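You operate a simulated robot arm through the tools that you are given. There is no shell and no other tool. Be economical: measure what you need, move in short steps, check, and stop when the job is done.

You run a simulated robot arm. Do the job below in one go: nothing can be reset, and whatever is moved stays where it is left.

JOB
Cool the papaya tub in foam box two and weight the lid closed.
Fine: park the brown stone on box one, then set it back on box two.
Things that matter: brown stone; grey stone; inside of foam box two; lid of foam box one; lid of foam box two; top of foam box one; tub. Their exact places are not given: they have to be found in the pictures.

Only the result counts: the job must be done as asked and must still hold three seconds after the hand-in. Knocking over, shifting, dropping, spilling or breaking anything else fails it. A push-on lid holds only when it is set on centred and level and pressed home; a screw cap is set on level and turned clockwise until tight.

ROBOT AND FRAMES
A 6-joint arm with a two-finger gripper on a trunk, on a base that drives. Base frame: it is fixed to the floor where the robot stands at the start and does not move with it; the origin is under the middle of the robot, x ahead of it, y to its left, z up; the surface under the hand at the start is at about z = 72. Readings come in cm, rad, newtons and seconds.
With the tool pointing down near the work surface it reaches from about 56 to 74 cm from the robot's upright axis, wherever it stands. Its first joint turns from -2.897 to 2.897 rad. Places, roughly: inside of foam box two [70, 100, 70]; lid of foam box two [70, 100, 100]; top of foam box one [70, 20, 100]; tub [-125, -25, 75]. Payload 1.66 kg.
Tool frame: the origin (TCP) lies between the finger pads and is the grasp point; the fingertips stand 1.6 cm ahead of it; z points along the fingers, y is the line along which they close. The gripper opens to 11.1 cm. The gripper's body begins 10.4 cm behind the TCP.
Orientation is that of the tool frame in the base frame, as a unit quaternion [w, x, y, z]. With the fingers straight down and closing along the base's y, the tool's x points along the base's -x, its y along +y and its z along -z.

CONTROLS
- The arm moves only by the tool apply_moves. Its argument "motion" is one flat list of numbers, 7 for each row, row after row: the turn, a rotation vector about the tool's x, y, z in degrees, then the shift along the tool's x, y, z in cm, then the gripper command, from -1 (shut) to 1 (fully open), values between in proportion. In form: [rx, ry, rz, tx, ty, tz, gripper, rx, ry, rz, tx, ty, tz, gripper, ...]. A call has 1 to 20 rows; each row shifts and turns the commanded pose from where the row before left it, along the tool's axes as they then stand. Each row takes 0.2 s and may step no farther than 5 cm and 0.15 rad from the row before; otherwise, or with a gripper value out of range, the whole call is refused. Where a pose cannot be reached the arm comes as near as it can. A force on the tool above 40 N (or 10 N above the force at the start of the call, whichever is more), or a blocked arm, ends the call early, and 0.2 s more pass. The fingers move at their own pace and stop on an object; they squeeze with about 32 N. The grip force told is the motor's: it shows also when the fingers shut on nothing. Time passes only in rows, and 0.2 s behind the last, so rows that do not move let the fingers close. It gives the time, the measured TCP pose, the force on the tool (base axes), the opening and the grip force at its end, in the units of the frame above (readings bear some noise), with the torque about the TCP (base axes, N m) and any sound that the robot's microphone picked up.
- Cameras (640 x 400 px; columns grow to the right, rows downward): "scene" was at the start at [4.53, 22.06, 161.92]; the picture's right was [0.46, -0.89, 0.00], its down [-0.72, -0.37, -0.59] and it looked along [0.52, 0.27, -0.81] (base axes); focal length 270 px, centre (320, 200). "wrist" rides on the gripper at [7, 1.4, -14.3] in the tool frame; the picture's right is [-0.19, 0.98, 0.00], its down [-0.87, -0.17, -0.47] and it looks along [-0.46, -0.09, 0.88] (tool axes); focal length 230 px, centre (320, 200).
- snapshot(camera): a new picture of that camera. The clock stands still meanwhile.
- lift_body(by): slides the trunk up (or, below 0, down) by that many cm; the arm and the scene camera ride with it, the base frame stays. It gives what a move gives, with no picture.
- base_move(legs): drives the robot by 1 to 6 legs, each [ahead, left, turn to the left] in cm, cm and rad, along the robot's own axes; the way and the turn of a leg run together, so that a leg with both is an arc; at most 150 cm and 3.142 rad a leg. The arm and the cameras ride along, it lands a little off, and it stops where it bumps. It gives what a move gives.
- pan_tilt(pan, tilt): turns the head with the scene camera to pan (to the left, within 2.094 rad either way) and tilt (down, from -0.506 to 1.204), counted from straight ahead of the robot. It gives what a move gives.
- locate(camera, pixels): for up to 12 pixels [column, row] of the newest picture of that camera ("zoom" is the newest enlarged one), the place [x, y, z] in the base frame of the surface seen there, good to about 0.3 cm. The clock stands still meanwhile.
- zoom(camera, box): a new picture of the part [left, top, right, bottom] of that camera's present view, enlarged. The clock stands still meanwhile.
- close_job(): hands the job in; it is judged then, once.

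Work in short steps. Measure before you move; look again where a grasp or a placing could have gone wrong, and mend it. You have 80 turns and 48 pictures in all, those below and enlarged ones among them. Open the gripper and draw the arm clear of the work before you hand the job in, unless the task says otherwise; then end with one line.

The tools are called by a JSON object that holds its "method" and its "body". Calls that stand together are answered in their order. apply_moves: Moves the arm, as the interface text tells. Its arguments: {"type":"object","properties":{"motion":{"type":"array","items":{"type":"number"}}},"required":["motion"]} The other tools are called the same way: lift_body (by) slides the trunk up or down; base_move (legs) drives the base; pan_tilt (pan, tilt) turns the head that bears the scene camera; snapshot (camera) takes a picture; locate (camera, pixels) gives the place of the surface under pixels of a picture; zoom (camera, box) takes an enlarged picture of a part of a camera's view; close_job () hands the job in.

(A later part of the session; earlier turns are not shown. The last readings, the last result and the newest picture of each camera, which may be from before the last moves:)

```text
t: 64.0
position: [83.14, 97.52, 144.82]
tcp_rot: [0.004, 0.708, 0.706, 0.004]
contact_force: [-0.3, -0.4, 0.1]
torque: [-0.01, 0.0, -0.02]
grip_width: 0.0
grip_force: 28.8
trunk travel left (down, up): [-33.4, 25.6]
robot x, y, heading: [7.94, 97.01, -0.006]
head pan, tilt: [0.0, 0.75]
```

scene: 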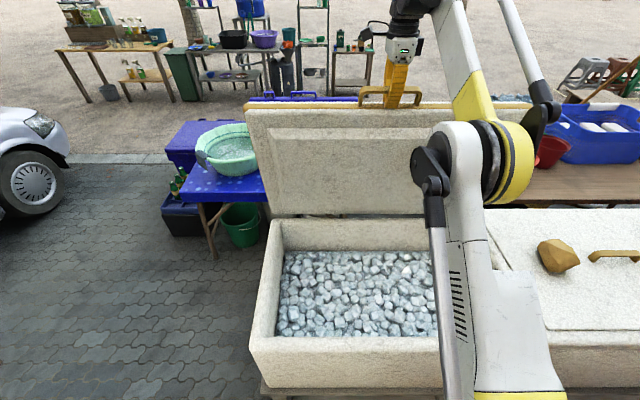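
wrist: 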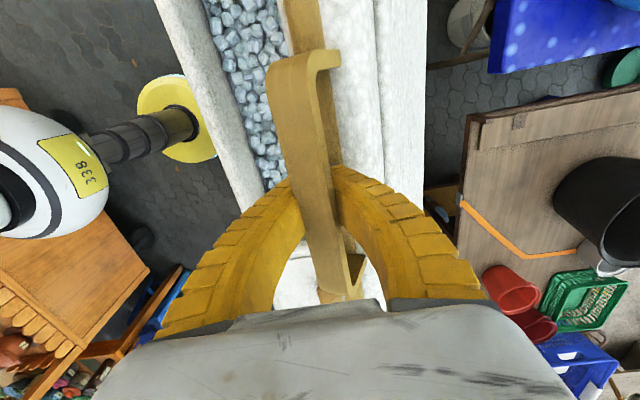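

Clear behind (basins at x≥130, z<87). Continue pushing past vertical.

{"method": "base_move", "body": {"legs": [[3.5, 0, 0]]}}

{"method": "lift_body", "body": {"by": 0.4}}

{"method": "base_move", "body": {"legs": [[3.5, 0, 0]]}}

{"method": "base_move", "body": {"legs": [[3, 0, 0]]}}

{"method": "snapshot", "body": {"camera": "scene"}}

```text
t: 64.8
position: [86.58, 97.53, 144.97]
tcp_rot: [0.004, 0.707, 0.707, 0.003]
contact_force: [-1.5, 0.2, 16.4]
torque: [-0.03, -0.15, 0.0]
grip_width: 0.01
grip_force: 28.4
trunk travel left (down, up): [-33.4, 25.6]
robot x, y, heading: [11.39, 96.77, -0.002]
head pan, tilt: [0.0, 0.75]
```

```text
t: 65.3
position: [86.65, 97.62, 145.25]
tcp_rot: [0.003, 0.708, 0.707, 0.004]
contact_force: [0.0, 0.4, 0.1]
torque: [0.01, 0.0, -0.03]
grip_width: 0.01
grip_force: 28.2
trunk travel left (down, up): [-33.8, 25.2]
robot x, y, heading: [11.18, 96.66, 0.001]
head pan, tilt: [0.0, 0.75]
```

```text
t: 66.2
position: [89.91, 97.59, 145.22]
tcp_rot: [0.004, 0.707, 0.707, 0.003]
contact_force: [-0.8, 1.0, 10.1]
torque: [-0.01, -0.03, 0.06]
grip_width: 0.58
grip_force: 29.0
trunk travel left (down, up): [-33.8, 25.2]
robot x, y, heading: [14.67, 97.4, 0.005]
head pan, tilt: [0.0, 0.75]
```

```text
t: 67.0
position: [90.64, 97.58, 145.43]
tcp_rot: [0.004, 0.707, 0.707, 0.003]
contact_force: [0.3, 0.0, 3.1]
torque: [-0.03, -0.06, -0.03]
grip_width: 0.0
grip_force: 28.4
trunk travel left (down, up): [-33.8, 25.2]
robot x, y, heading: [15.41, 96.91, -0.002]
head pan, tilt: [0.0, 0.75]
stopped in leg 1: the robot was blocked; the commanded pose is now the measured one
```

```text
24 pictures are left
```

scene: 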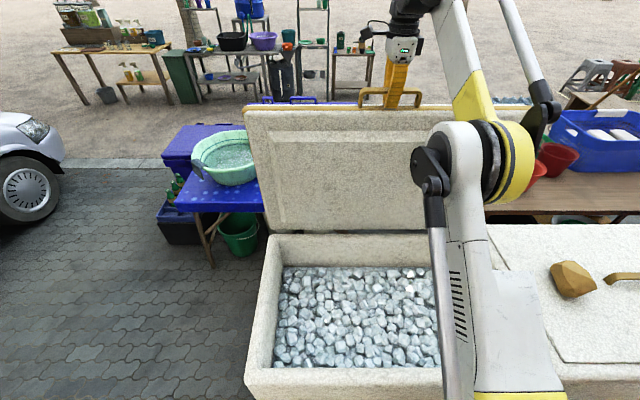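

The base is blocked at x≈15.4. I measure the lid's angle.

{"method": "locate", "body": {"camera": "scene", "pixels": [[262, 115], [280, 225], [340, 120], [340, 226], [375, 97], [330, 106], [300, 106]]}}

```text
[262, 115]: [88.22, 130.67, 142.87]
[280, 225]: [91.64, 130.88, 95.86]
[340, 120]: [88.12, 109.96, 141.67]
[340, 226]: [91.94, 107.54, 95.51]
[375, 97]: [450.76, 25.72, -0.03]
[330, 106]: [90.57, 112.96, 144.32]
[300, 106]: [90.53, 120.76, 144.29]
```

The lid is ~4° short of vertical. I tilt the tool forward while extending 5 cm to push it beyond.

{"method": "apply_moves", "body": {"motion": [-5, 0, 0, 0, 0, 0, -1, -5, 0, 0, 0, 1, 0, -1, -5, 0, 0, 0, 1.3, 0, -1, -5, 0, 0, 0, 1.3, 0, -1, 0, 0, 0, 0, 1.3, 0, -1, 0, 0, 0, 0, 0, 0, -1]}}

```text
t: 68.4
position: [95.61, 97.59, 146.39]
tcp_rot: [0.126, 0.697, 0.695, 0.126]
contact_force: [-0.8, -1.1, -9.3]
torque: [0.0, -0.06, 0.0]
grip_width: 0.57
grip_force: 29.9
trunk travel left (down, up): [-33.8, 25.2]
robot x, y, heading: [15.53, 96.73, -0.003]
head pan, tilt: [0.0, 0.75]
```

Lid ≈92°. Another ~5 cm forward.

{"method": "apply_moves", "body": {"motion": [-4, 0, 0, 0, 1.1, 0.6, -1, -4, 0, 0, 0, 1.0, 0.7, -1, -4, 0, 0, 0, 1.0, 0.75, -1, -4, 0, 0, 0, 0.95, 0.8, -1, 0, 0, 0, 0, 0, 0, -1]}}

{"method": "snapshot", "body": {"camera": "scene"}}

{"method": "locate", "body": {"camera": "scene", "pixels": [[275, 120], [285, 222], [340, 125], [340, 223]]}}

```text
t: 69.6
position: [100.56, 97.52, 145.75]
tcp_rot: [0.222, 0.673, 0.67, 0.222]
contact_force: [0.6, -0.1, -0.3]
torque: [-0.04, -0.01, -0.02]
grip_width: 0.01
grip_force: 28.7
trunk travel left (down, up): [-33.8, 25.2]
robot x, y, heading: [15.66, 96.72, -0.001]
head pan, tilt: [0.0, 0.75]
```

```text
23 pictures are left
```

scene: 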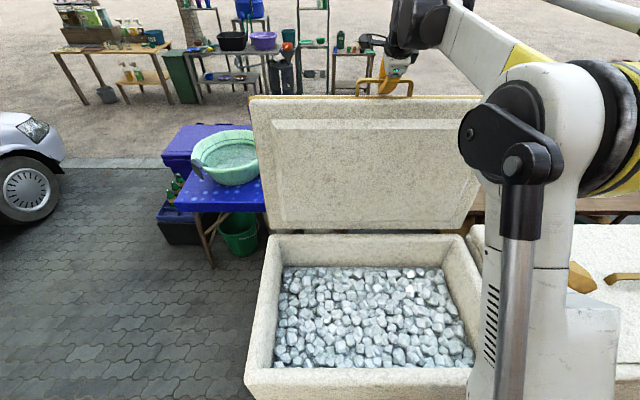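

```text
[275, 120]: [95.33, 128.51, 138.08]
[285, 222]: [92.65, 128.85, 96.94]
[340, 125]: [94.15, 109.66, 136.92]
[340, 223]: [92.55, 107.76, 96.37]
```

The lid leans back ~4° now. I push a little more, feeling for a stop.

{"method": "apply_moves", "body": {"motion": [-3, 0, 0, 0, 0.9, 0.85, -1, -3, 0, 0, 0, 0.85, 0.95, -1, -3, 0, 0, 0, 0.8, 1.0, -1, 0, 0, 0, 0, 0, 0, -1]}}

{"method": "snapshot", "body": {"camera": "wrist"}}

```text
t: 70.6
position: [104.12, 97.6, 145.25]
tcp_rot: [0.274, 0.652, 0.651, 0.274]
contact_force: [0.3, 0.4, -0.4]
torque: [-0.02, 0.02, -0.03]
grip_width: 0.02
grip_force: 28.5
trunk travel left (down, up): [-33.8, 25.2]
robot x, y, heading: [15.58, 96.88, -0.0]
head pan, tilt: [0.0, 0.75]
```

```text
22 pictures are left
```

wrist: 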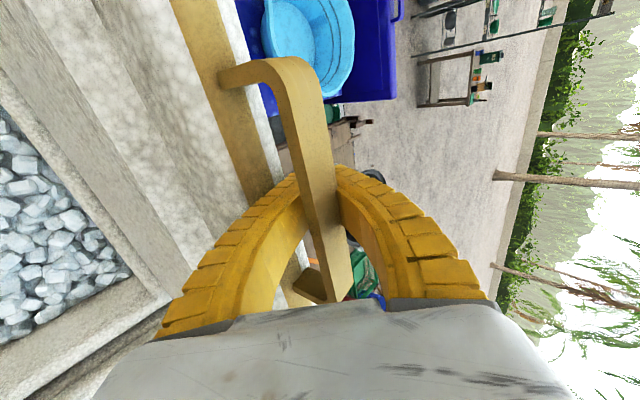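

Bar caged, forces nil, lid past vertical. I open gradually and watch whether the lid holds.

{"method": "apply_moves", "body": {"motion": [0, 0, 0, 0, 0, 0, -0.6, 0, 0, 0, 0, 0, 0, -0.3, 0, 0, 0, 0, 0, 0, 0, 0, 0, 0, 0, 0, 0, 0.4, 0, 0, 0, 0, 0, 0, 0.4]}}

{"method": "snapshot", "body": {"camera": "wrist"}}

```text
t: 71.3
position: [103.87, 97.62, 145.97]
tcp_rot: [0.28, 0.65, 0.649, 0.279]
contact_force: [8.8, -1.2, 45.5]
torque: [-0.02, 0.77, -0.01]
grip_width: 3.69
grip_force: 0.1
trunk travel left (down, up): [-33.8, 25.2]
robot x, y, heading: [15.57, 96.79, -0.003]
head pan, tilt: [0.0, 0.75]
stopped in row 3: the force on the tool passed its limit at 57 N (the readings are from after the stop); the commanded pose is now the measured one
```

```text
21 pictures are left
```

wrist: 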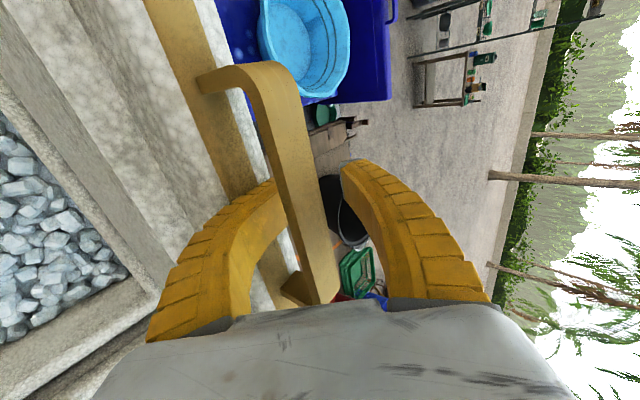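

The outer finger is pressing the lid edge. I back out along the tool axis with the opening held.

{"method": "apply_moves", "body": {"motion": [0, 0, 0, 0, 0, -1, -0.35, 0, 0, 0, 0, 0, -1, -0.35, 0, 0, 0, 0, 0, -1, -0.35, 0, 0, 0, 0, 0, 0, -0.35]}}

{"method": "snapshot", "body": {"camera": "wrist"}}

```text
t: 72.3
position: [102.12, 97.53, 147.4]
tcp_rot: [0.275, 0.652, 0.651, 0.276]
contact_force: [0.5, 0.1, 1.4]
torque: [0.0, -0.04, -0.02]
grip_width: 3.93
grip_force: 2.1
trunk travel left (down, up): [-33.8, 25.2]
robot x, y, heading: [15.47, 97.07, 0.0]
head pan, tilt: [0.0, 0.75]
```

```text
20 pictures are left
```

wrist: 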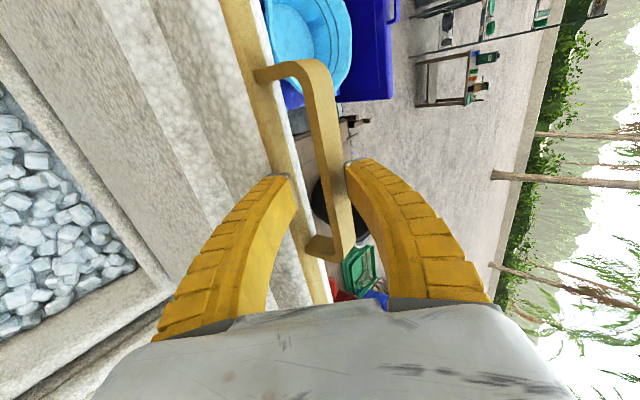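

Forces zero and the lid appears to stand. I back out 5 cm more.

{"method": "apply_moves", "body": {"motion": [0, 0, 0, 0, 0, -1.5, -0.35, 0, 0, 0, 0, 0, -2, -0.35, 0, 0, 0, 0, 0, -2, -0.35, 0, 0, 0, 0, 0, 0, -0.35]}}

{"method": "snapshot", "body": {"camera": "wrist"}}

{"method": "snapshot", "body": {"camera": "scene"}}

{"method": "locate", "body": {"camera": "scene", "pixels": [[275, 120], [285, 222], [340, 125], [340, 223]]}}

```text
t: 73.3
position: [98.29, 97.59, 151.13]
tcp_rot: [0.276, 0.651, 0.651, 0.276]
contact_force: [1.7, 0.9, 0.0]
torque: [0.02, 0.04, -0.01]
grip_width: 3.86
grip_force: 1.7
trunk travel left (down, up): [-33.8, 25.2]
robot x, y, heading: [15.55, 96.94, -0.0]
head pan, tilt: [0.0, 0.75]
```

```text
19 pictures are left
```

wrist: 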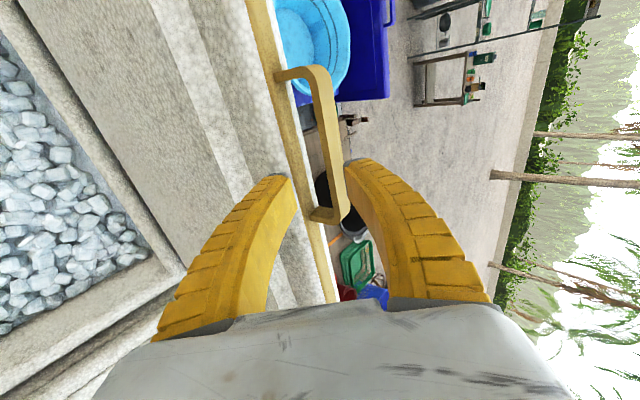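

```text
18 pictures are left
```

scene: 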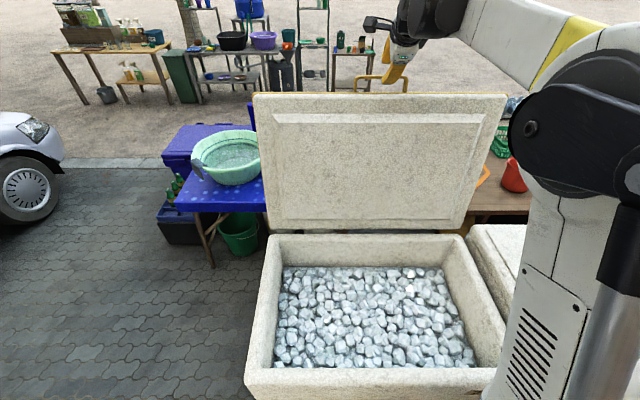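

```text
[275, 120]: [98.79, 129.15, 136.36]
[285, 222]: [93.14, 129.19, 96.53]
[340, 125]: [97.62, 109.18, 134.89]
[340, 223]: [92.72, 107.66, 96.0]
```

The lid stands open at ~98°. I withdraw further, then bring the tool vertical.

{"method": "apply_moves", "body": {"motion": [0, 0, 0, 0, 0, -4, -0.35, 0, 0, 0, 0, 0, -4, -0.35, 7, 0, 0, 0, -3, -3, 0, 7, 0, 0, 0, -3, -2.5, 0, 7, 0, 0, 0, -3.5, -2, 0, 7, 0, 0, 0, -4, -1, 0.5, 7, 0, 0, 0, -4, 0, 1, 7, 0, 0, 0, -4, 0, 1, 4.5, 0, 0, 0, -4, 0, 1, 0, 0, 0, 0, -4, 0, 1, 0, 0, 0, 0, -4, 0, 1]}}

```text
t: 75.7
position: [56.1, 97.44, 153.64]
tcp_rot: [-0.004, 0.708, 0.706, -0.003]
contact_force: [-0.4, 0.0, 0.2]
torque: [0.02, -0.07, 0.01]
grip_width: 11.1
grip_force: 0.0
trunk travel left (down, up): [-33.8, 25.2]
robot x, y, heading: [15.65, 96.98, -0.002]
head pan, tilt: [0.0, 0.75]
```

Arm compact at r≈40. I back off from the boxes and turn halfway left, then look toward the cart.

{"method": "base_move", "body": {"legs": [[-40, 0, 0], [0, -60, 0], [0, 0, 1.57]]}}

{"method": "pan_tilt", "body": {"pan": 1.4, "tilt": 0.6}}

{"method": "snapshot", "body": {"camera": "scene"}}

```text
t: 85.1
position: [-25.09, 77.04, 153.66]
tcp_rot: [0.001, 0.0, 1.0, -0.004]
contact_force: [-1.0, -1.2, -0.8]
torque: [-0.03, 0.0, -0.02]
grip_width: 11.1
grip_force: 0.0
trunk travel left (down, up): [-33.8, 25.2]
robot x, y, heading: [-24.75, 36.44, 1.572]
head pan, tilt: [0.0, 0.75]
```

```text
t: 86.6
position: [-25.16, 76.95, 153.62]
tcp_rot: [0.0, -0.001, 1.0, -0.004]
contact_force: [-1.3, -0.7, 0.8]
torque: [-0.01, 0.02, 0.01]
grip_width: 11.08
grip_force: 0.1
trunk travel left (down, up): [-33.8, 25.2]
robot x, y, heading: [-24.39, 36.1, 1.568]
head pan, tilt: [1.4, 0.6]
```

```text
17 pictures are left
```

scene: 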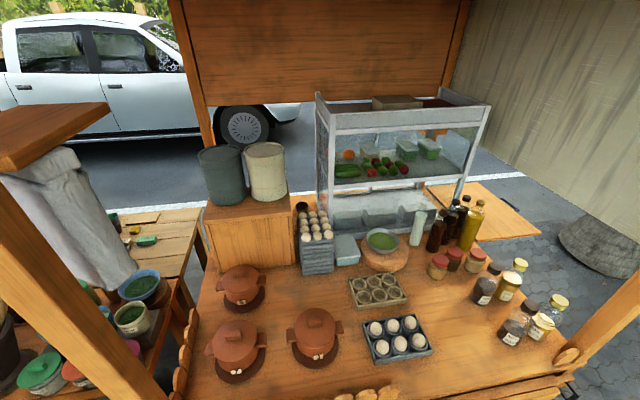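

The cart counter has pots; the side table at left has several tubs. I measure candidates to match the given place (-125, -25, 75).

{"method": "locate", "body": {"camera": "scene", "pixels": [[40, 365], [131, 316], [140, 285], [75, 372], [240, 280], [50, 250], [640, 300], [235, 340], [190, 360], [260, 395], [10, 230], [110, 350]]}}

{"method": "zoom", "body": {"camera": "scene", "box": [0, 230, 240, 400]}}

```text
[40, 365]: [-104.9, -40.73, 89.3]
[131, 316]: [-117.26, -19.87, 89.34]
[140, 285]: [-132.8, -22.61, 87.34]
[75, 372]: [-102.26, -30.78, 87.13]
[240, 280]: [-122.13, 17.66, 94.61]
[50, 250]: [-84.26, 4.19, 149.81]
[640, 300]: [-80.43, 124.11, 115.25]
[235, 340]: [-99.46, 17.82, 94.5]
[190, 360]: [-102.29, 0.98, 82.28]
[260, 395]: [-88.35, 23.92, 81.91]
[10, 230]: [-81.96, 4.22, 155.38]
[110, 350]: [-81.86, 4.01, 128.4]
```

```text
2.35 times, centred on (120, 315) of scene
```

zoom: 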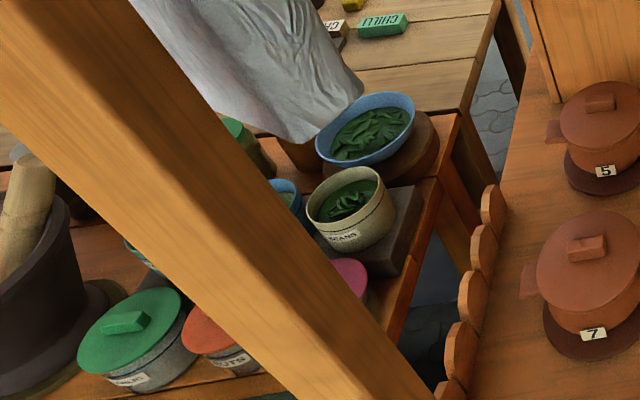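

The tubs stand on the side table at y<0 behind a post. I move to y≈5, face the cart, and look to find labels and the stools' positions.

{"method": "base_move", "body": {"legs": [[-28, 0, 0], [0, 0, 1.57]]}}

{"method": "pan_tilt", "body": {"pan": 0.5, "tilt": 0.75}}

{"method": "snapshot", "body": {"camera": "scene"}}

```text
t: 92.4
position: [-65.28, 6.67, 153.52]
tcp_rot: [-0.004, 0.715, -0.699, 0.003]
contact_force: [-0.8, 0.2, -0.3]
torque: [0.03, 0.01, -0.01]
grip_width: 11.1
grip_force: 0.0
trunk travel left (down, up): [-33.8, 25.2]
robot x, y, heading: [-23.97, 8.3, -3.113]
head pan, tilt: [1.4, 0.6]
```

```text
t: 93.6
position: [-65.25, 6.8, 153.74]
tcp_rot: [-0.004, 0.715, -0.699, 0.003]
contact_force: [-0.1, 0.9, -0.2]
torque: [-0.02, 0.03, 0.02]
grip_width: 11.1
grip_force: 0.0
trunk travel left (down, up): [-33.8, 25.2]
robot x, y, heading: [-24.92, 8.33, -3.119]
head pan, tilt: [0.499, 0.75]
```

```text
15 pictures are left
```

scene: 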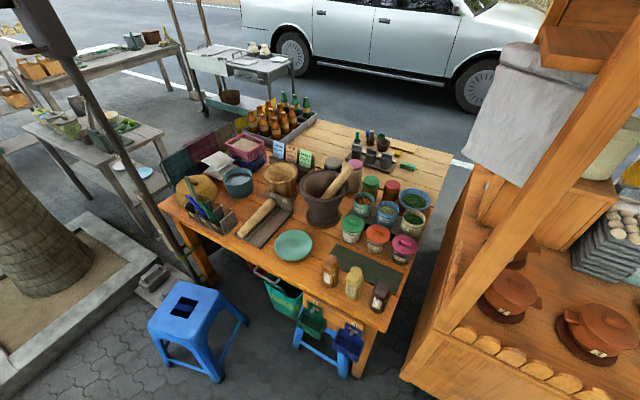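

Clear view. I enlarge the tub cluster (340–430, 170–265) to read the labels, and measure positions.

{"method": "zoom", "body": {"camera": "scene", "box": [325, 165, 445, 265]}}

{"method": "locate", "body": {"camera": "scene", "pixels": [[353, 222], [377, 233], [404, 243], [363, 198], [387, 208], [412, 218], [413, 199], [195, 300], [300, 340], [245, 315], [350, 375], [385, 325]]}}

```text
4.00 times, centred on (385, 215) of scene
```

zoom: 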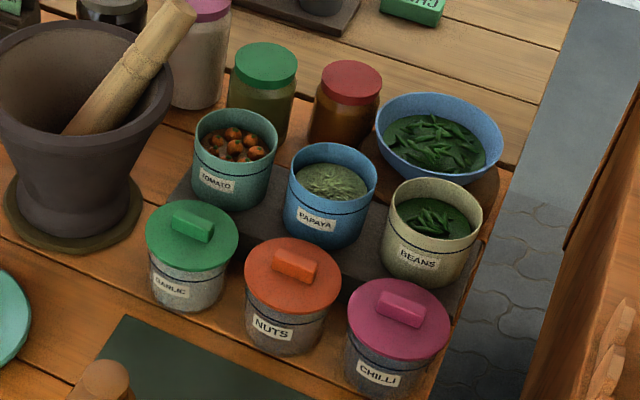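

```text
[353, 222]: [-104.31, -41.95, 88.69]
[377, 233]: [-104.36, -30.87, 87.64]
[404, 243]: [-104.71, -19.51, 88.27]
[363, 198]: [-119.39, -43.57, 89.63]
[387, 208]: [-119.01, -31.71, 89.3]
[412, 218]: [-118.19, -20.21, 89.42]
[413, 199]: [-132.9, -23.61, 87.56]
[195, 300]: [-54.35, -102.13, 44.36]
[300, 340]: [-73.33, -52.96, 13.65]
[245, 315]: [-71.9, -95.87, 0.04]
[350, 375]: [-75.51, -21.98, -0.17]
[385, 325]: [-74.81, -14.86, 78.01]
```

The PAPAYA tub is the open blue one at (-119, -31.7). I measure its rim, its neighbours and the stand in detail.

{"method": "locate", "body": {"camera": "zoom", "pixels": [[289, 178], [375, 175], [335, 145], [328, 200], [277, 140], [384, 210], [347, 80], [345, 130], [305, 265], [322, 248], [318, 222], [330, 285]]}}

{"method": "locate", "body": {"camera": "zoom", "pixels": [[295, 262], [345, 170], [360, 245], [355, 290], [382, 90], [322, 90], [440, 130], [378, 125], [265, 65], [287, 130], [480, 215], [415, 290]]}}

```text
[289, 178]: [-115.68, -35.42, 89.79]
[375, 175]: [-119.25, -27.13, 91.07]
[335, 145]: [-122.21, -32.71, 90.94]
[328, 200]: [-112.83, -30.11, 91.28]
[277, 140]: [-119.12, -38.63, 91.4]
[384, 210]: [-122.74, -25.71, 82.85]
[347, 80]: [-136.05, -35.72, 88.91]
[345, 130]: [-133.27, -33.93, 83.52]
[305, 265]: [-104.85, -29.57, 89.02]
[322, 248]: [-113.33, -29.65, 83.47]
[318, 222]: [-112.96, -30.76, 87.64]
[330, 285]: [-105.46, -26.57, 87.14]
```

```text
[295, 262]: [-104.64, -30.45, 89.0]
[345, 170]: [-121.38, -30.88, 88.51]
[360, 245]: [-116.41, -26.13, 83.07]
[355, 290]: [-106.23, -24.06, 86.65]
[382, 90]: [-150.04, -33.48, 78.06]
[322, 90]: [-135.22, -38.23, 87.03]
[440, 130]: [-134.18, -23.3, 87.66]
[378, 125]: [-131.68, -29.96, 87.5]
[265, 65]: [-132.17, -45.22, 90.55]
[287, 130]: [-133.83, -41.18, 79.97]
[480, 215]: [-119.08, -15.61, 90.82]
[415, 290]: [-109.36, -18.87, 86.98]
```

Papaya tub: centre ≈(-117.5, -31.5), Ø≈9.5, rim z≈91. Closing along x gives the best clearance. I check the hanging cloth, post, and floor obstacles before driving.

{"method": "locate", "body": {"camera": "scene", "pixels": [[515, 110], [475, 165], [540, 185], [575, 55], [540, 60], [350, 345], [355, 372], [312, 318], [355, 340], [160, 330], [300, 345], [338, 370]]}}

```text
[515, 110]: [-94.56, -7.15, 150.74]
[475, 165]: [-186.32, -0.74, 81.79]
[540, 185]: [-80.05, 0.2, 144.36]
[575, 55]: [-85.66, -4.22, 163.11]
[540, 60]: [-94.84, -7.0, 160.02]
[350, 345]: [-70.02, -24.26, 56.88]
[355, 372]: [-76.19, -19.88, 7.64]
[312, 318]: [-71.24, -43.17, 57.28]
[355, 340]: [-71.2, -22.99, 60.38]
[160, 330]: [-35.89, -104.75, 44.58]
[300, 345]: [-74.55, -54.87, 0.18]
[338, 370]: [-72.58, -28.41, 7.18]
```

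Cloth hangs at y≈−7, z>140; hanging items at x≈−70. I align at y≈−35 and advance to x≈−43.

{"method": "base_move", "body": {"legs": [[0, 0, -0.022], [0, 43, 0], [18, 0, 0]]}}

{"method": "pan_tilt", "body": {"pan": 0.0, "tilt": 1.0}}

{"method": "snapshot", "body": {"camera": "scene"}}

```text
t: 97.7
position: [-83.61, -35.54, 153.6]
tcp_rot: [-0.004, 0.709, -0.705, 0.003]
contact_force: [-0.5, 0.0, 0.6]
torque: [-0.03, -0.05, -0.03]
grip_width: 11.08
grip_force: 0.1
trunk travel left (down, up): [-33.8, 25.2]
robot x, y, heading: [-42.32, -34.81, -3.131]
head pan, tilt: [0.499, 0.75]
```

```text
t: 98.6
position: [-83.37, -35.59, 153.59]
tcp_rot: [-0.005, 0.71, -0.704, 0.004]
contact_force: [-0.1, 0.7, 0.1]
torque: [0.0, -0.03, 0.01]
grip_width: 11.11
grip_force: 0.0
trunk travel left (down, up): [-33.8, 25.2]
robot x, y, heading: [-42.8, -34.71, -3.135]
head pan, tilt: [0.0, 1.0]
```

```text
13 pictures are left
```

scene: 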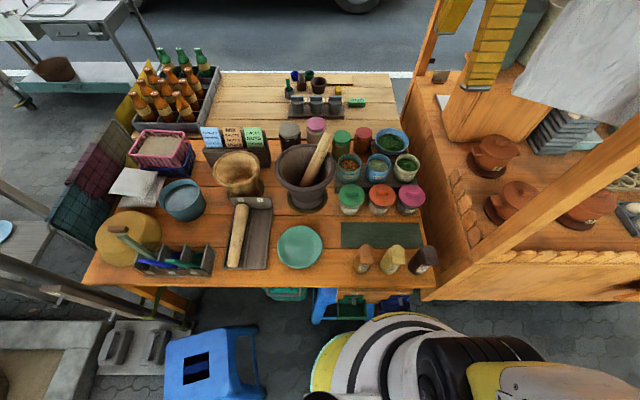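

I check the base-to-table gap and the tub again from here.

{"method": "locate", "body": {"camera": "scene", "pixels": [[375, 316], [330, 345], [405, 313], [325, 305], [385, 300], [378, 158], [369, 167], [388, 167], [378, 178], [406, 155], [349, 155], [300, 290]]}}

```text
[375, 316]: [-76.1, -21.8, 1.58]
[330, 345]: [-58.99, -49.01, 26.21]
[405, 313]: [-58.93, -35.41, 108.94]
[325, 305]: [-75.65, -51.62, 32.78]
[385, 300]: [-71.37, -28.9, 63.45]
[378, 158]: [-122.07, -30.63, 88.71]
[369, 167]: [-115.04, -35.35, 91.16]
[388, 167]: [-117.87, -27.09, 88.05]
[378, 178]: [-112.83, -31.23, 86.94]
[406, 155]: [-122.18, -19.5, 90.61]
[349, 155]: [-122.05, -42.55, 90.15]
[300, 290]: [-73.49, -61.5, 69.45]
```

Gap is adequate. I advance 2 cm, lower the trunk 11 cm, and move over the tub at z≈102.

{"method": "base_move", "body": {"legs": [[2, 0, 0]]}}

{"method": "lift_body", "body": {"by": -11.3}}

{"method": "apply_moves", "body": {"motion": [0, 0, 0, -0.38, 2.92, 3.6, 1, 0, 0, 0, -0.38, 2.92, 3.6, 1, 0, 0, 0, -0.38, 2.92, 3.6, 1, 0, 0, 0, -0.38, 2.92, 3.6, 1, 0, 0, 0, -0.38, 2.92, 3.6, 1, 0, 0, 0, -0.38, 2.92, 3.6, 1, 0, 0, 0, -0.38, 2.92, 3.6, 1, 0, 0, 0, -0.38, 2.92, 3.6, 1, 0, 0, 0, -0.38, 2.92, 3.6, 1, 0, 0, 0, -0.38, 2.92, 3.6, 1, 0, 0, 0, 0, 0, 0, 1]}}

{"method": "snapshot", "body": {"camera": "wrist"}}

```text
t: 99.4
position: [-85.54, -35.61, 153.59]
tcp_rot: [-0.004, 0.709, -0.705, 0.003]
contact_force: [-0.2, 0.9, -0.9]
torque: [0.03, -0.08, 0.05]
grip_width: 11.08
grip_force: 0.0
trunk travel left (down, up): [-33.8, 25.2]
robot x, y, heading: [-44.37, -34.79, -3.132]
head pan, tilt: [0.0, 1.0]
```

```text
t: 100.9
position: [-85.37, -35.53, 142.34]
tcp_rot: [-0.004, 0.709, -0.705, 0.003]
contact_force: [-0.1, 0.3, 0.6]
torque: [0.02, -0.02, 0.01]
grip_width: 11.08
grip_force: 0.2
trunk travel left (down, up): [-22.5, 36.5]
robot x, y, heading: [-44.74, -34.77, -3.137]
head pan, tilt: [0.0, 1.0]
```

```text
t: 103.3
position: [-114.09, -31.9, 106.14]
tcp_rot: [-0.004, 0.709, -0.705, 0.003]
contact_force: [0.4, 0.2, -0.6]
torque: [0.0, 0.02, 0.0]
grip_width: 11.08
grip_force: 0.1
trunk travel left (down, up): [-22.5, 36.5]
robot x, y, heading: [-44.85, -34.74, -3.133]
head pan, tilt: [0.0, 1.0]
```

```text
12 pictures are left
```

wrist: 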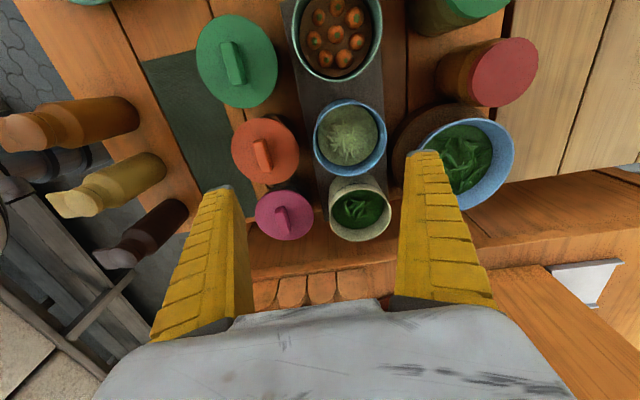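

Good view of the papaya tub (rim 313–386 × 100–178). I measure its rim.

{"method": "locate", "body": {"camera": "wrist", "pixels": [[315, 140], [384, 138], [349, 102], [350, 176], [349, 138], [297, 150], [410, 135], [263, 118], [345, 82], [355, 186]]}}

```text
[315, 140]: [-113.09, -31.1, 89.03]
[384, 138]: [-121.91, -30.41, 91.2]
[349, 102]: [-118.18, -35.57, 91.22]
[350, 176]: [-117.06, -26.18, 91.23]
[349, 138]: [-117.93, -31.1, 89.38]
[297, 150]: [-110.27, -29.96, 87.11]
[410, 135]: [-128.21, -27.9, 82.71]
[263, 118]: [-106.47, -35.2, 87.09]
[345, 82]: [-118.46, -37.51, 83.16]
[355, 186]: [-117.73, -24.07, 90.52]
```

Centre ≈(-117.5, -30.9), Ø 9.4. I centre over it, go down to TCP z≈87 in steps.

{"method": "apply_moves", "body": {"motion": [0, 0, 0, -1.0, 3.5, 0, 1, 0, 0, 0, 0, 0, 4, 1, 0, 0, 0, 0, 0, 4, 1, 0, 0, 0, 0, 0, 2, 1, 0, 0, 0, 0, 0, 0, 1]}}

{"method": "snapshot", "body": {"camera": "wrist"}}

```text
t: 104.5
position: [-117.76, -31.03, 96.25]
tcp_rot: [-0.003, 0.71, -0.704, 0.002]
contact_force: [0.5, 0.6, 0.0]
torque: [0.01, 0.02, 0.01]
grip_width: 11.1
grip_force: 0.0
trunk travel left (down, up): [-22.5, 36.5]
robot x, y, heading: [-44.31, -34.68, -3.139]
head pan, tilt: [0.0, 1.0]
```

```text
11 pictures are left
```

wrist: 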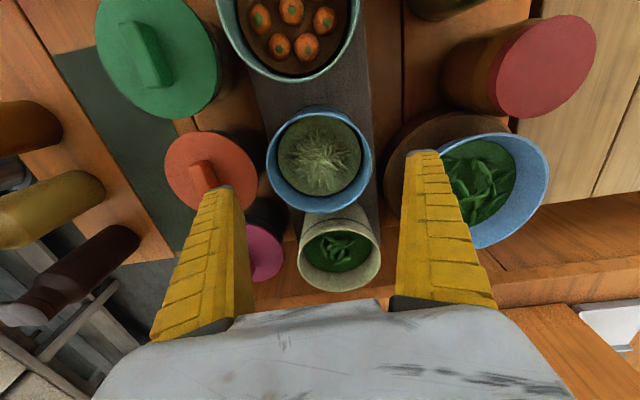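

Centred. Descend 9.3 cm and close.

{"method": "apply_moves", "body": {"motion": [0, 0, 0, 0, -0.1, 3, 1, 0, 0, 0, 0, 0, 3, 1, 0, 0, 0, 0, 0, 2, 1, 0, 0, 0, 0, 0, 1.3, 1, 0, 0, 0, 0, 0, 0, 1]}}

{"method": "apply_moves", "body": {"motion": [0, 0, 0, 0, 0, 0, 0.8, 0, 0, 0, 0, 0, 0, 0.6, 0, 0, 0, 0, 0, 0, -1, 0, 0, 0, 0, 0, 0, -1, 0, 0, 0, 0, 0, 0, -1]}}

```text
t: 105.4
position: [-117.66, -30.9, 87.75]
tcp_rot: [-0.003, 0.71, -0.704, 0.002]
contact_force: [-2.1, -1.0, 17.1]
torque: [0.2, -0.97, 0.15]
grip_width: 11.18
grip_force: 0.0
trunk travel left (down, up): [-22.5, 36.5]
robot x, y, heading: [-44.8, -34.7, -3.132]
head pan, tilt: [0.0, 1.0]
stopped in row 4: the force on the tool passed its limit at 57 N (the readings are from after the stop); the commanded pose is now the measured one
```

```text
t: 106.6
position: [-117.73, -30.88, 87.68]
tcp_rot: [-0.004, 0.71, -0.704, 0.003]
contact_force: [1.4, -1.2, -1.0]
torque: [0.06, -0.18, -0.05]
grip_width: 9.74
grip_force: 32.3
trunk travel left (down, up): [-22.5, 36.5]
robot x, y, heading: [-44.23, -35.15, -3.13]
head pan, tilt: [0.0, 1.0]
```

The front finger touched something (likely the nuts lid edge) at z≈86, but the tub is now gripped at 9.74 cm. I lift gently 4 cm and look.

{"method": "apply_moves", "body": {"motion": [0, 0, 0, 0, 0, -1, -1, 0, 0, 0, 0, 0, -1.5, -1, 0, 0, 0, 0, 0, -1.5, -1, 0, 0, 0, 0, 0, 0, -1]}}

{"method": "snapshot", "body": {"camera": "wrist"}}

```text
t: 107.6
position: [-117.7, -30.93, 91.8]
tcp_rot: [-0.004, 0.71, -0.704, 0.002]
contact_force: [-0.3, 0.1, -3.6]
torque: [-0.03, 0.02, 0.0]
grip_width: 9.72
grip_force: 32.3
trunk travel left (down, up): [-22.5, 36.5]
robot x, y, heading: [-44.49, -34.6, -3.138]
head pan, tilt: [0.0, 1.0]
```

```text
10 pictures are left
```

wrist: 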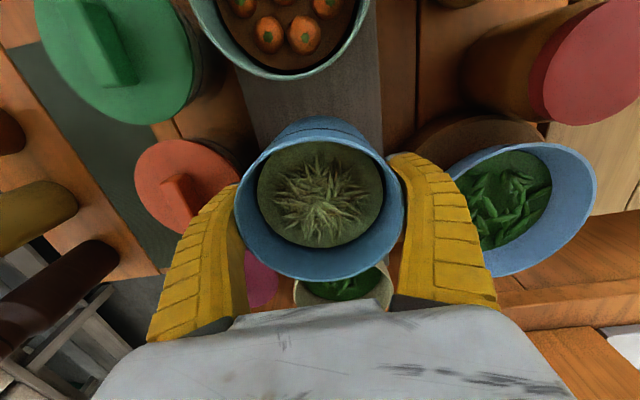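

Held level and neighbours undisturbed. I lift clear and retract along the approach path.

{"method": "apply_moves", "body": {"motion": [0, 0, 0, 0, 0, -2.5, -1, 0, 0, 0, 0, 0, -3.5, -1, 0, 0, 0, 0, 0, -4, -1, 0, 0, 0, 0, 0, -4, -1, 0, 0, 0, 0.38, -2.5, -3, -1, 0, 0, 0, 0.38, -2.92, -3, -1, 0, 0, 0, 0.38, -2.92, -3, -1, 0, 0, 0, 0.38, -2.92, -3, -1, 0, 0, 0, 0.38, -2.92, -3, -1, 0, 0, 0, 0.38, -2.92, -2, -1, 0, 0, 0, 0.38, -2.92, -1, -1, 0, 0, 0, 0.38, -2.92, 0, -1, 0, 0, 0, 0.38, -2.5, 0, -1, 0, 0, 0, 0, -1.5, 0, -1, 0, 0, 0, 0, 0, 0, -1]}}

```text
t: 110.8
position: [-90.73, -33.78, 123.87]
tcp_rot: [-0.004, 0.711, -0.704, 0.003]
contact_force: [-0.4, 0.2, -4.6]
torque: [0.0, -0.01, -0.03]
grip_width: 9.69
grip_force: 32.0
trunk travel left (down, up): [-22.5, 36.5]
robot x, y, heading: [-44.82, -35.16, -3.135]
head pan, tilt: [0.0, 1.0]
```

Tub held at z≈124. I back off from the table, turn around, and drive in front of box two.

{"method": "base_move", "body": {"legs": [[-22, 0, 0], [0, 0, 1.6], [0, 0, 1.535]]}}

{"method": "base_move", "body": {"legs": [[0, 131, 0]]}}

{"method": "pan_tilt", "body": {"pan": 0.0, "tilt": 0.8}}

{"method": "snapshot", "body": {"camera": "scene"}}

```text
t: 120.1
position: [23.11, -34.65, 123.75]
tcp_rot: [-0.003, 0.697, 0.717, -0.004]
contact_force: [-0.3, 0.6, -3.6]
torque: [0.01, -0.01, 0.01]
grip_width: 9.64
grip_force: 32.4
trunk travel left (down, up): [-22.5, 36.5]
robot x, y, heading: [-22.71, -34.88, 0.028]
head pan, tilt: [0.0, 1.0]
```

```text
t: 126.5
position: [22.13, 90.09, 123.74]
tcp_rot: [-0.003, 0.71, 0.704, -0.003]
contact_force: [-1.0, 0.2, -4.8]
torque: [-0.01, -0.02, 0.04]
grip_width: 9.63
grip_force: 32.0
trunk travel left (down, up): [-22.5, 36.5]
robot x, y, heading: [-23.93, 92.16, -0.009]
head pan, tilt: [0.0, 1.0]
```

```text
t: 127.2
position: [22.12, 90.08, 123.81]
tcp_rot: [-0.002, 0.71, 0.704, -0.004]
contact_force: [-0.5, 0.3, -5.2]
torque: [0.02, 0.0, -0.01]
grip_width: 9.67
grip_force: 31.9
trunk travel left (down, up): [-22.5, 36.5]
robot x, y, heading: [-24.02, 91.76, -0.013]
head pan, tilt: [0.0, 0.799]
```

```text
9 pictures are left
```

scene: 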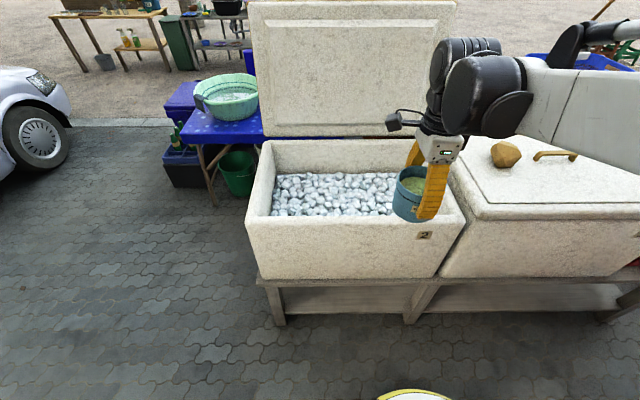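

Lid still open, tub in hand. I measure the ice surface around the target and drive ahead.

{"method": "locate", "body": {"camera": "scene", "pixels": [[310, 190], [330, 190], [350, 190], [330, 180], [330, 200], [345, 180], [355, 200], [330, 214], [330, 172], [330, 160]]}}

{"method": "base_move", "body": {"legs": [[27, 6, 0.013]]}}

```text
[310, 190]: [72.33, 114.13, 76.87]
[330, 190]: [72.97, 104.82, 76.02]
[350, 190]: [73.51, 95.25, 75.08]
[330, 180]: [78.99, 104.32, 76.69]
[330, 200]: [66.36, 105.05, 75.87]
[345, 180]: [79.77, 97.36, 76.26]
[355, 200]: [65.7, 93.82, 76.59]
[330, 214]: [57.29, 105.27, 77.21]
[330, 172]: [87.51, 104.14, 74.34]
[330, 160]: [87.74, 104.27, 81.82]
```

```text
t: 129.2
position: [49.35, 96.82, 123.76]
tcp_rot: [-0.003, 0.704, 0.71, -0.004]
contact_force: [1.2, -0.1, -4.1]
torque: [-0.06, 0.06, 0.01]
grip_width: 9.66
grip_force: 31.7
trunk travel left (down, up): [-22.5, 36.5]
robot x, y, heading: [3.32, 97.99, 0.006]
head pan, tilt: [0.0, 0.799]
```

Ice at z≈76. I move over (67, 98) and descend to TCP z≈88.

{"method": "apply_moves", "body": {"motion": [0, 0, 0, 0.3, 3.5, 0, -1, 0, 0, 0, 0.3, 3.5, 0, -1, 0, 0, 0, 0.3, 3.5, 0, -1, 0, 0, 0, 0.3, 3.5, 1, -1, 0, 0, 0, 0.3, 3.5, 2, -1, 0, 0, 0, 0, 0, 4, -1, 0, 0, 0, 0, 0, 4, -1, 0, 0, 0, 0, 0, 4, -1, 0, 0, 0, 0, 0, 4, -1, 0, 0, 0, 0, 0, 4, -1, 0, 0, 0, 0, 0, 4, -1, 0, 0, 0, 0, 0, 4, -1, 0, 0, 0, 0, 0, 3, -1, 0, 0, 0, 0, 0, 2, -1, 0, 0, 0, 0, 0, 0, -1]}}

```text
t: 132.4
position: [66.59, 98.37, 87.5]
tcp_rot: [-0.003, 0.704, 0.71, -0.004]
contact_force: [0.8, 0.1, -4.9]
torque: [0.0, 0.01, 0.01]
grip_width: 9.63
grip_force: 31.7
trunk travel left (down, up): [-22.5, 36.5]
robot x, y, heading: [3.21, 97.83, 0.009]
head pan, tilt: [0.0, 0.799]
```

Still hanging free. Slow descent until contact.

{"method": "apply_moves", "body": {"motion": [0, 0, 0, 0, 0, 1, -1, 0, 0, 0, 0, 0, 1, -1, 0, 0, 0, 0, 0, 0.5, -1, 0, 0, 0, 0, 0, 0, -1]}}

{"method": "apply_moves", "body": {"motion": [0, 0, 0, 0, 0, 0.5, -1, 0, 0, 0, 0, 0, 0.5, -1, 0, 0, 0, 0, 0, 0.4, -1, 0, 0, 0, 0, 0, 0, -1]}}

```text
t: 133.4
position: [66.49, 98.48, 85.15]
tcp_rot: [-0.002, 0.704, 0.71, -0.004]
contact_force: [0.1, 0.2, -3.4]
torque: [-0.01, -0.03, 0.05]
grip_width: 9.61
grip_force: 31.8
trunk travel left (down, up): [-22.5, 36.5]
robot x, y, heading: [3.12, 97.65, 0.004]
head pan, tilt: [0.0, 0.799]
```

```text
t: 134.4
position: [66.49, 98.33, 83.61]
tcp_rot: [-0.002, 0.704, 0.71, -0.005]
contact_force: [0.1, 0.5, -4.5]
torque: [-0.03, 0.0, 0.0]
grip_width: 9.62
grip_force: 31.9
trunk travel left (down, up): [-22.5, 36.5]
robot x, y, heading: [3.16, 97.72, 0.005]
head pan, tilt: [0.0, 0.799]
```

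Not yet touching; continue in 0.4 cm steps.

{"method": "apply_moves", "body": {"motion": [0, 0, 0, 0, 0, 0.4, -1, 0, 0, 0, 0, 0, 0.4, -1, 0, 0, 0, 0, 0, 0, -1]}}

{"method": "apply_moves", "body": {"motion": [0, 0, 0, 0, 0, 0.4, -1, 0, 0, 0, 0, 0, 0.3, -1, 0, 0, 0, 0, 0, 0, -1]}}

{"method": "snapshot", "body": {"camera": "wrist"}}

```text
t: 135.2
position: [66.42, 98.23, 82.84]
tcp_rot: [-0.002, 0.705, 0.709, -0.003]
contact_force: [-0.2, 0.3, -4.7]
torque: [0.01, 0.01, 0.0]
grip_width: 9.63
grip_force: 31.7
trunk travel left (down, up): [-22.5, 36.5]
robot x, y, heading: [2.98, 97.85, 0.007]
head pan, tilt: [0.0, 0.799]
```

```text
t: 136.0
position: [66.4, 98.22, 82.27]
tcp_rot: [-0.003, 0.705, 0.709, -0.003]
contact_force: [-0.6, 0.1, -3.4]
torque: [-0.02, -0.03, 0.02]
grip_width: 9.66
grip_force: 32.2
trunk travel left (down, up): [-22.5, 36.5]
robot x, y, heading: [3.1, 97.92, 0.003]
head pan, tilt: [0.0, 0.799]
```

```text
8 pictures are left
```

wrist: 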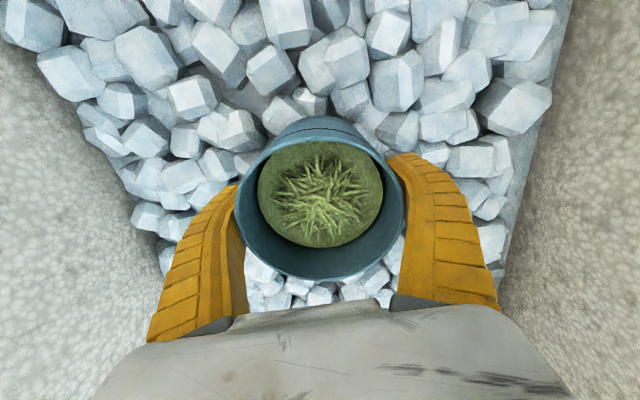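

The tub is still just above the ice; continue down, stopping on a force change.

{"method": "apply_moves", "body": {"motion": [0, 0, 0, 0, 0, 0.4, -1, 0, 0, 0, 0, 0, 0.4, -1, 0, 0, 0, 0, 0, 0, -1]}}

{"method": "apply_moves", "body": {"motion": [0, 0, 0, 0, 0, 0.4, -1, 0, 0, 0, 0, 0, 0.4, -1, 0, 0, 0, 0, 0, 0, -1]}}

```text
t: 136.8
position: [66.46, 98.38, 81.53]
tcp_rot: [-0.002, 0.704, 0.71, -0.004]
contact_force: [-0.4, -0.7, -3.8]
torque: [0.0, -0.01, -0.01]
grip_width: 9.64
grip_force: 31.7
trunk travel left (down, up): [-22.5, 36.5]
robot x, y, heading: [2.99, 98.33, 0.004]
head pan, tilt: [0.0, 0.799]
```

```text
t: 137.6
position: [66.36, 98.24, 80.67]
tcp_rot: [-0.002, 0.705, 0.71, -0.003]
contact_force: [0.4, -0.5, -3.7]
torque: [0.01, 0.03, 0.01]
grip_width: 9.65
grip_force: 31.9
trunk travel left (down, up): [-22.5, 36.5]
robot x, y, heading: [2.95, 97.99, 0.003]
head pan, tilt: [0.0, 0.799]
```

Continue.

{"method": "apply_moves", "body": {"motion": [0, 0, 0, 0, 0, 0.4, -1, 0, 0, 0, 0, 0, 0.4, -1, 0, 0, 0, 0, 0, 0, -1]}}

{"method": "apply_moves", "body": {"motion": [0, 0, 0, 0, 0, 0.4, -1, 0, 0, 0, 0, 0, 0, -1]}}

{"method": "apply_moves", "body": {"motion": [0, 0, 0, 0, 0, 0.4, -1, 0, 0, 0, 0, 0, 0, -1]}}

```text
t: 138.4
position: [66.45, 98.24, 79.79]
tcp_rot: [-0.003, 0.705, 0.709, -0.004]
contact_force: [-0.4, -0.4, -4.4]
torque: [-0.01, -0.01, 0.0]
grip_width: 9.62
grip_force: 31.8
trunk travel left (down, up): [-22.5, 36.5]
robot x, y, heading: [2.67, 97.69, 0.008]
head pan, tilt: [0.0, 0.799]
```

```text
t: 139.0
position: [66.35, 98.31, 79.53]
tcp_rot: [-0.002, 0.705, 0.71, -0.004]
contact_force: [0.8, 0.3, -3.9]
torque: [-0.01, -0.02, 0.01]
grip_width: 9.62
grip_force: 31.9
trunk travel left (down, up): [-22.5, 36.5]
robot x, y, heading: [3.13, 97.8, 0.003]
head pan, tilt: [0.0, 0.799]
```

```text
t: 139.6
position: [66.3, 98.29, 79.04]
tcp_rot: [-0.003, 0.704, 0.71, -0.004]
contact_force: [-0.3, 0.6, -4.6]
torque: [0.02, 0.03, 0.0]
grip_width: 9.63
grip_force: 32.7
trunk travel left (down, up): [-22.5, 36.5]
robot x, y, heading: [3.4, 97.48, 0.005]
head pan, tilt: [0.0, 0.799]
```

Still free; the real support surface must be lower. Continue with a few more small steps.

{"method": "apply_moves", "body": {"motion": [0, 0, 0, 0, 0, 0.4, -1, 0, 0, 0, 0, 0, 0.4, -1, 0, 0, 0, 0, 0, 0, -1]}}

{"method": "apply_moves", "body": {"motion": [0, 0, 0, 0, 0, 0.4, -1, 0, 0, 0, 0, 0, 0.4, -1, 0, 0, 0, 0, 0, 0, -1]}}

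{"method": "zoom", "body": {"camera": "scene", "box": [220, 130, 480, 330]}}

```text
t: 140.4
position: [66.45, 98.4, 78.23]
tcp_rot: [-0.002, 0.705, 0.709, -0.003]
contact_force: [-0.3, -0.1, -4.6]
torque: [0.01, -0.04, -0.03]
grip_width: 9.62
grip_force: 32.0
trunk travel left (down, up): [-22.5, 36.5]
robot x, y, heading: [3.12, 97.87, 0.004]
head pan, tilt: [0.0, 0.799]
```

```text
t: 141.2
position: [66.37, 98.18, 77.53]
tcp_rot: [-0.002, 0.705, 0.71, -0.004]
contact_force: [0.5, 0.4, -4.8]
torque: [0.0, -0.01, 0.04]
grip_width: 9.63
grip_force: 32.0
trunk travel left (down, up): [-22.5, 36.5]
robot x, y, heading: [3.05, 97.63, 0.008]
head pan, tilt: [0.0, 0.799]
```

```text
2.00 times, centred on (350, 230) of scene
```

zoom: 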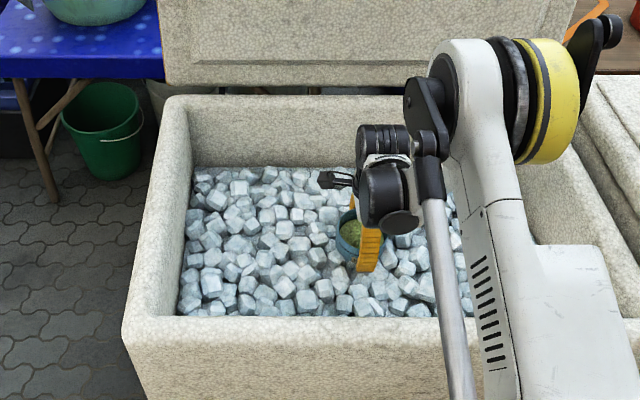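

The tub is sinking in among the visual ice; I keep descending carefully.

{"method": "apply_moves", "body": {"motion": [0, 0, 0, 0, 0, 0.4, -1, 0, 0, 0, 0, 0, 0.4, -1, 0, 0, 0, 0, 0, 0, -1]}}

{"method": "apply_moves", "body": {"motion": [0, 0, 0, 0, 0, 0.4, -1, 0, 0, 0, 0, 0, 0.4, -1, 0, 0, 0, 0, 0, 0, -1]}}

{"method": "apply_moves", "body": {"motion": [0, 0, 0, 0, 0, 0.4, -1, 0, 0, 0, 0, 0, 0.4, -1, 0, 0, 0, 0, 0, 0, -1]}}

```text
t: 142.0
position: [66.33, 98.3, 76.78]
tcp_rot: [-0.002, 0.705, 0.709, -0.004]
contact_force: [3.6, 0.1, 5.1]
torque: [0.16, -0.43, -0.04]
grip_width: 9.61
grip_force: 31.7
trunk travel left (down, up): [-22.5, 36.5]
robot x, y, heading: [3.13, 97.63, 0.004]
head pan, tilt: [0.0, 0.799]
```

```text
t: 142.8
position: [66.16, 98.36, 76.16]
tcp_rot: [-0.002, 0.704, 0.71, -0.004]
contact_force: [13.5, 1.7, 32.0]
torque: [0.0, -0.57, 0.0]
grip_width: 9.77
grip_force: 32.2
trunk travel left (down, up): [-22.5, 36.5]
robot x, y, heading: [3.21, 97.91, 0.007]
head pan, tilt: [0.0, 0.799]
```

```text
t: 143.6
position: [66.14, 98.29, 75.12]
tcp_rot: [-0.002, 0.704, 0.71, -0.004]
contact_force: [4.0, 2.3, 34.0]
torque: [-0.01, -0.42, 0.02]
grip_width: 9.83
grip_force: 32.1
trunk travel left (down, up): [-22.5, 36.5]
robot x, y, heading: [3.18, 97.78, -0.002]
head pan, tilt: [0.0, 0.799]
```

Contact was at z≈76.8 and the tub is now bedded. I ease up 0.5 cm, open slowly, and rise.

{"method": "apply_moves", "body": {"motion": [0, 0, 0, 0, 0, -0.4, -1, 0, 0, 0, 0, 0, 0, 0.77, 0, 0, 0, 0, 0, 0, 0.85, 0, 0, 0, 0, 0, 0, 0.95, 0, 0, 0, 0, 0, 0, 0.95, 0, 0, 0, 0, 0, -1, 0.95, 0, 0, 0, 0, 0, -2, 0.95, 0, 0, 0, 0, 0, -3, 1, 0, 0, 0, 0, 0, -4, 1, 0, 0, 0, 0, 0, -4, 1, 0, 0, 0, 0, 0, 0, 1]}}

{"method": "snapshot", "body": {"camera": "wrist"}}

{"method": "locate", "body": {"camera": "wrist", "pixels": [[320, 120], [320, 200], [275, 155], [370, 155], [320, 155]]}}

```text
t: 146.0
position: [66.29, 98.07, 89.69]
tcp_rot: [-0.002, 0.704, 0.71, -0.004]
contact_force: [-0.5, -0.2, -0.5]
torque: [0.0, -0.02, 0.0]
grip_width: 11.09
grip_force: 0.1
trunk travel left (down, up): [-22.5, 36.5]
robot x, y, heading: [3.27, 97.42, 0.009]
head pan, tilt: [0.0, 0.799]
```

```text
6 pictures are left
```

wrist: 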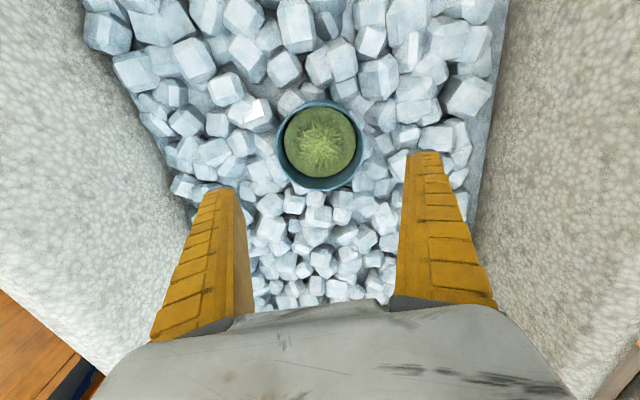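

```text
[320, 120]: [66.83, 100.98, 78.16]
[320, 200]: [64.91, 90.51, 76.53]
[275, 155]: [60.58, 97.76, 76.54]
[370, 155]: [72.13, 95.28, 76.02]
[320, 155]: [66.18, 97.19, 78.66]
```

The tub stands upright in the ice. Now to close the lid: I raise out, lift the trunk, drive up to the box and bring the tool back to the tilted pre-grasp pose near the handle.

{"method": "apply_moves", "body": {"motion": [0, 0, 0, 0, 0, -4, 1, 0, 0, 0, 0, 0, -4, 1, 0, 0, 0, 0, 0, -4, 1, 0, 0, 0, 0, 0, -4, 1, 0, 0, 0, 0, 0, -4, 1, 0, 0, 0, 0, 0, -4, 1, 0, 0, 0, 0, 0, -4, 1, 0, 0, 0, 0, 0, -4, 1]}}

{"method": "lift_body", "body": {"by": 11.3}}

{"method": "base_move", "body": {"legs": [[11.7, 0, 0]]}}

{"method": "apply_moves", "body": {"motion": [0, 0, 0, 0, 0, -4, 0, 0, 0, 0, 0, 0, -4, 0, 0, 0, 0, 0, 0, -4, -0.35, 0, 0, 0, 0, 0, -4, -0.35, 0, 0, 0, 0, 0, -4, -0.35, 0, 0, 0, 0, 0, -3.5, -0.35, -6.57, 0, 0, 0, 0, 0, -0.35, -6.57, 0, 0, 0, 0, 0, -0.35, -6.57, 0, 0, 0, 0, 0, -0.35, -6.57, 0, 0, 0, 0, 0, -0.35, -6.57, 0, 0, 0, 0, 0, -0.35, -6.57, 0, 0, 0, 0, 0, -0.35, -6.57, 0, 0, 0, 0, 0, -0.35, 0, 0, 0, 0, 0, 0, -0.35]}}

```text
t: 147.8
position: [66.74, 98.27, 121.21]
tcp_rot: [-0.002, 0.705, 0.71, -0.004]
contact_force: [-1.1, -0.2, 0.0]
torque: [-0.03, -0.02, 0.02]
grip_width: 11.1
grip_force: 0.1
trunk travel left (down, up): [-22.5, 36.5]
robot x, y, heading: [3.28, 97.99, 0.001]
head pan, tilt: [0.0, 0.799]
```

```text
t: 149.2
position: [66.83, 98.29, 132.36]
tcp_rot: [-0.002, 0.705, 0.709, -0.003]
contact_force: [-0.2, -1.0, -0.1]
torque: [-0.02, 0.01, -0.01]
grip_width: 11.08
grip_force: 0.0
trunk travel left (down, up): [-33.8, 25.2]
robot x, y, heading: [3.04, 97.91, 0.006]
head pan, tilt: [0.0, 0.799]
```

```text
t: 150.4
position: [78.17, 98.37, 132.27]
tcp_rot: [-0.003, 0.705, 0.71, -0.004]
contact_force: [0.1, 1.2, -1.0]
torque: [-0.01, 0.07, 0.02]
grip_width: 11.09
grip_force: 0.0
trunk travel left (down, up): [-33.8, 25.2]
robot x, y, heading: [14.04, 97.53, 0.001]
head pan, tilt: [0.0, 0.799]
```

```text
t: 153.4
position: [78.17, 98.4, 155.86]
tcp_rot: [0.274, 0.65, 0.654, 0.274]
contact_force: [0.1, -0.6, -0.9]
torque: [-0.01, 0.03, 0.0]
grip_width: 3.86
grip_force: 1.5
trunk travel left (down, up): [-33.8, 25.2]
robot x, y, heading: [14.11, 97.87, 0.002]
head pan, tilt: [0.0, 0.799]
```

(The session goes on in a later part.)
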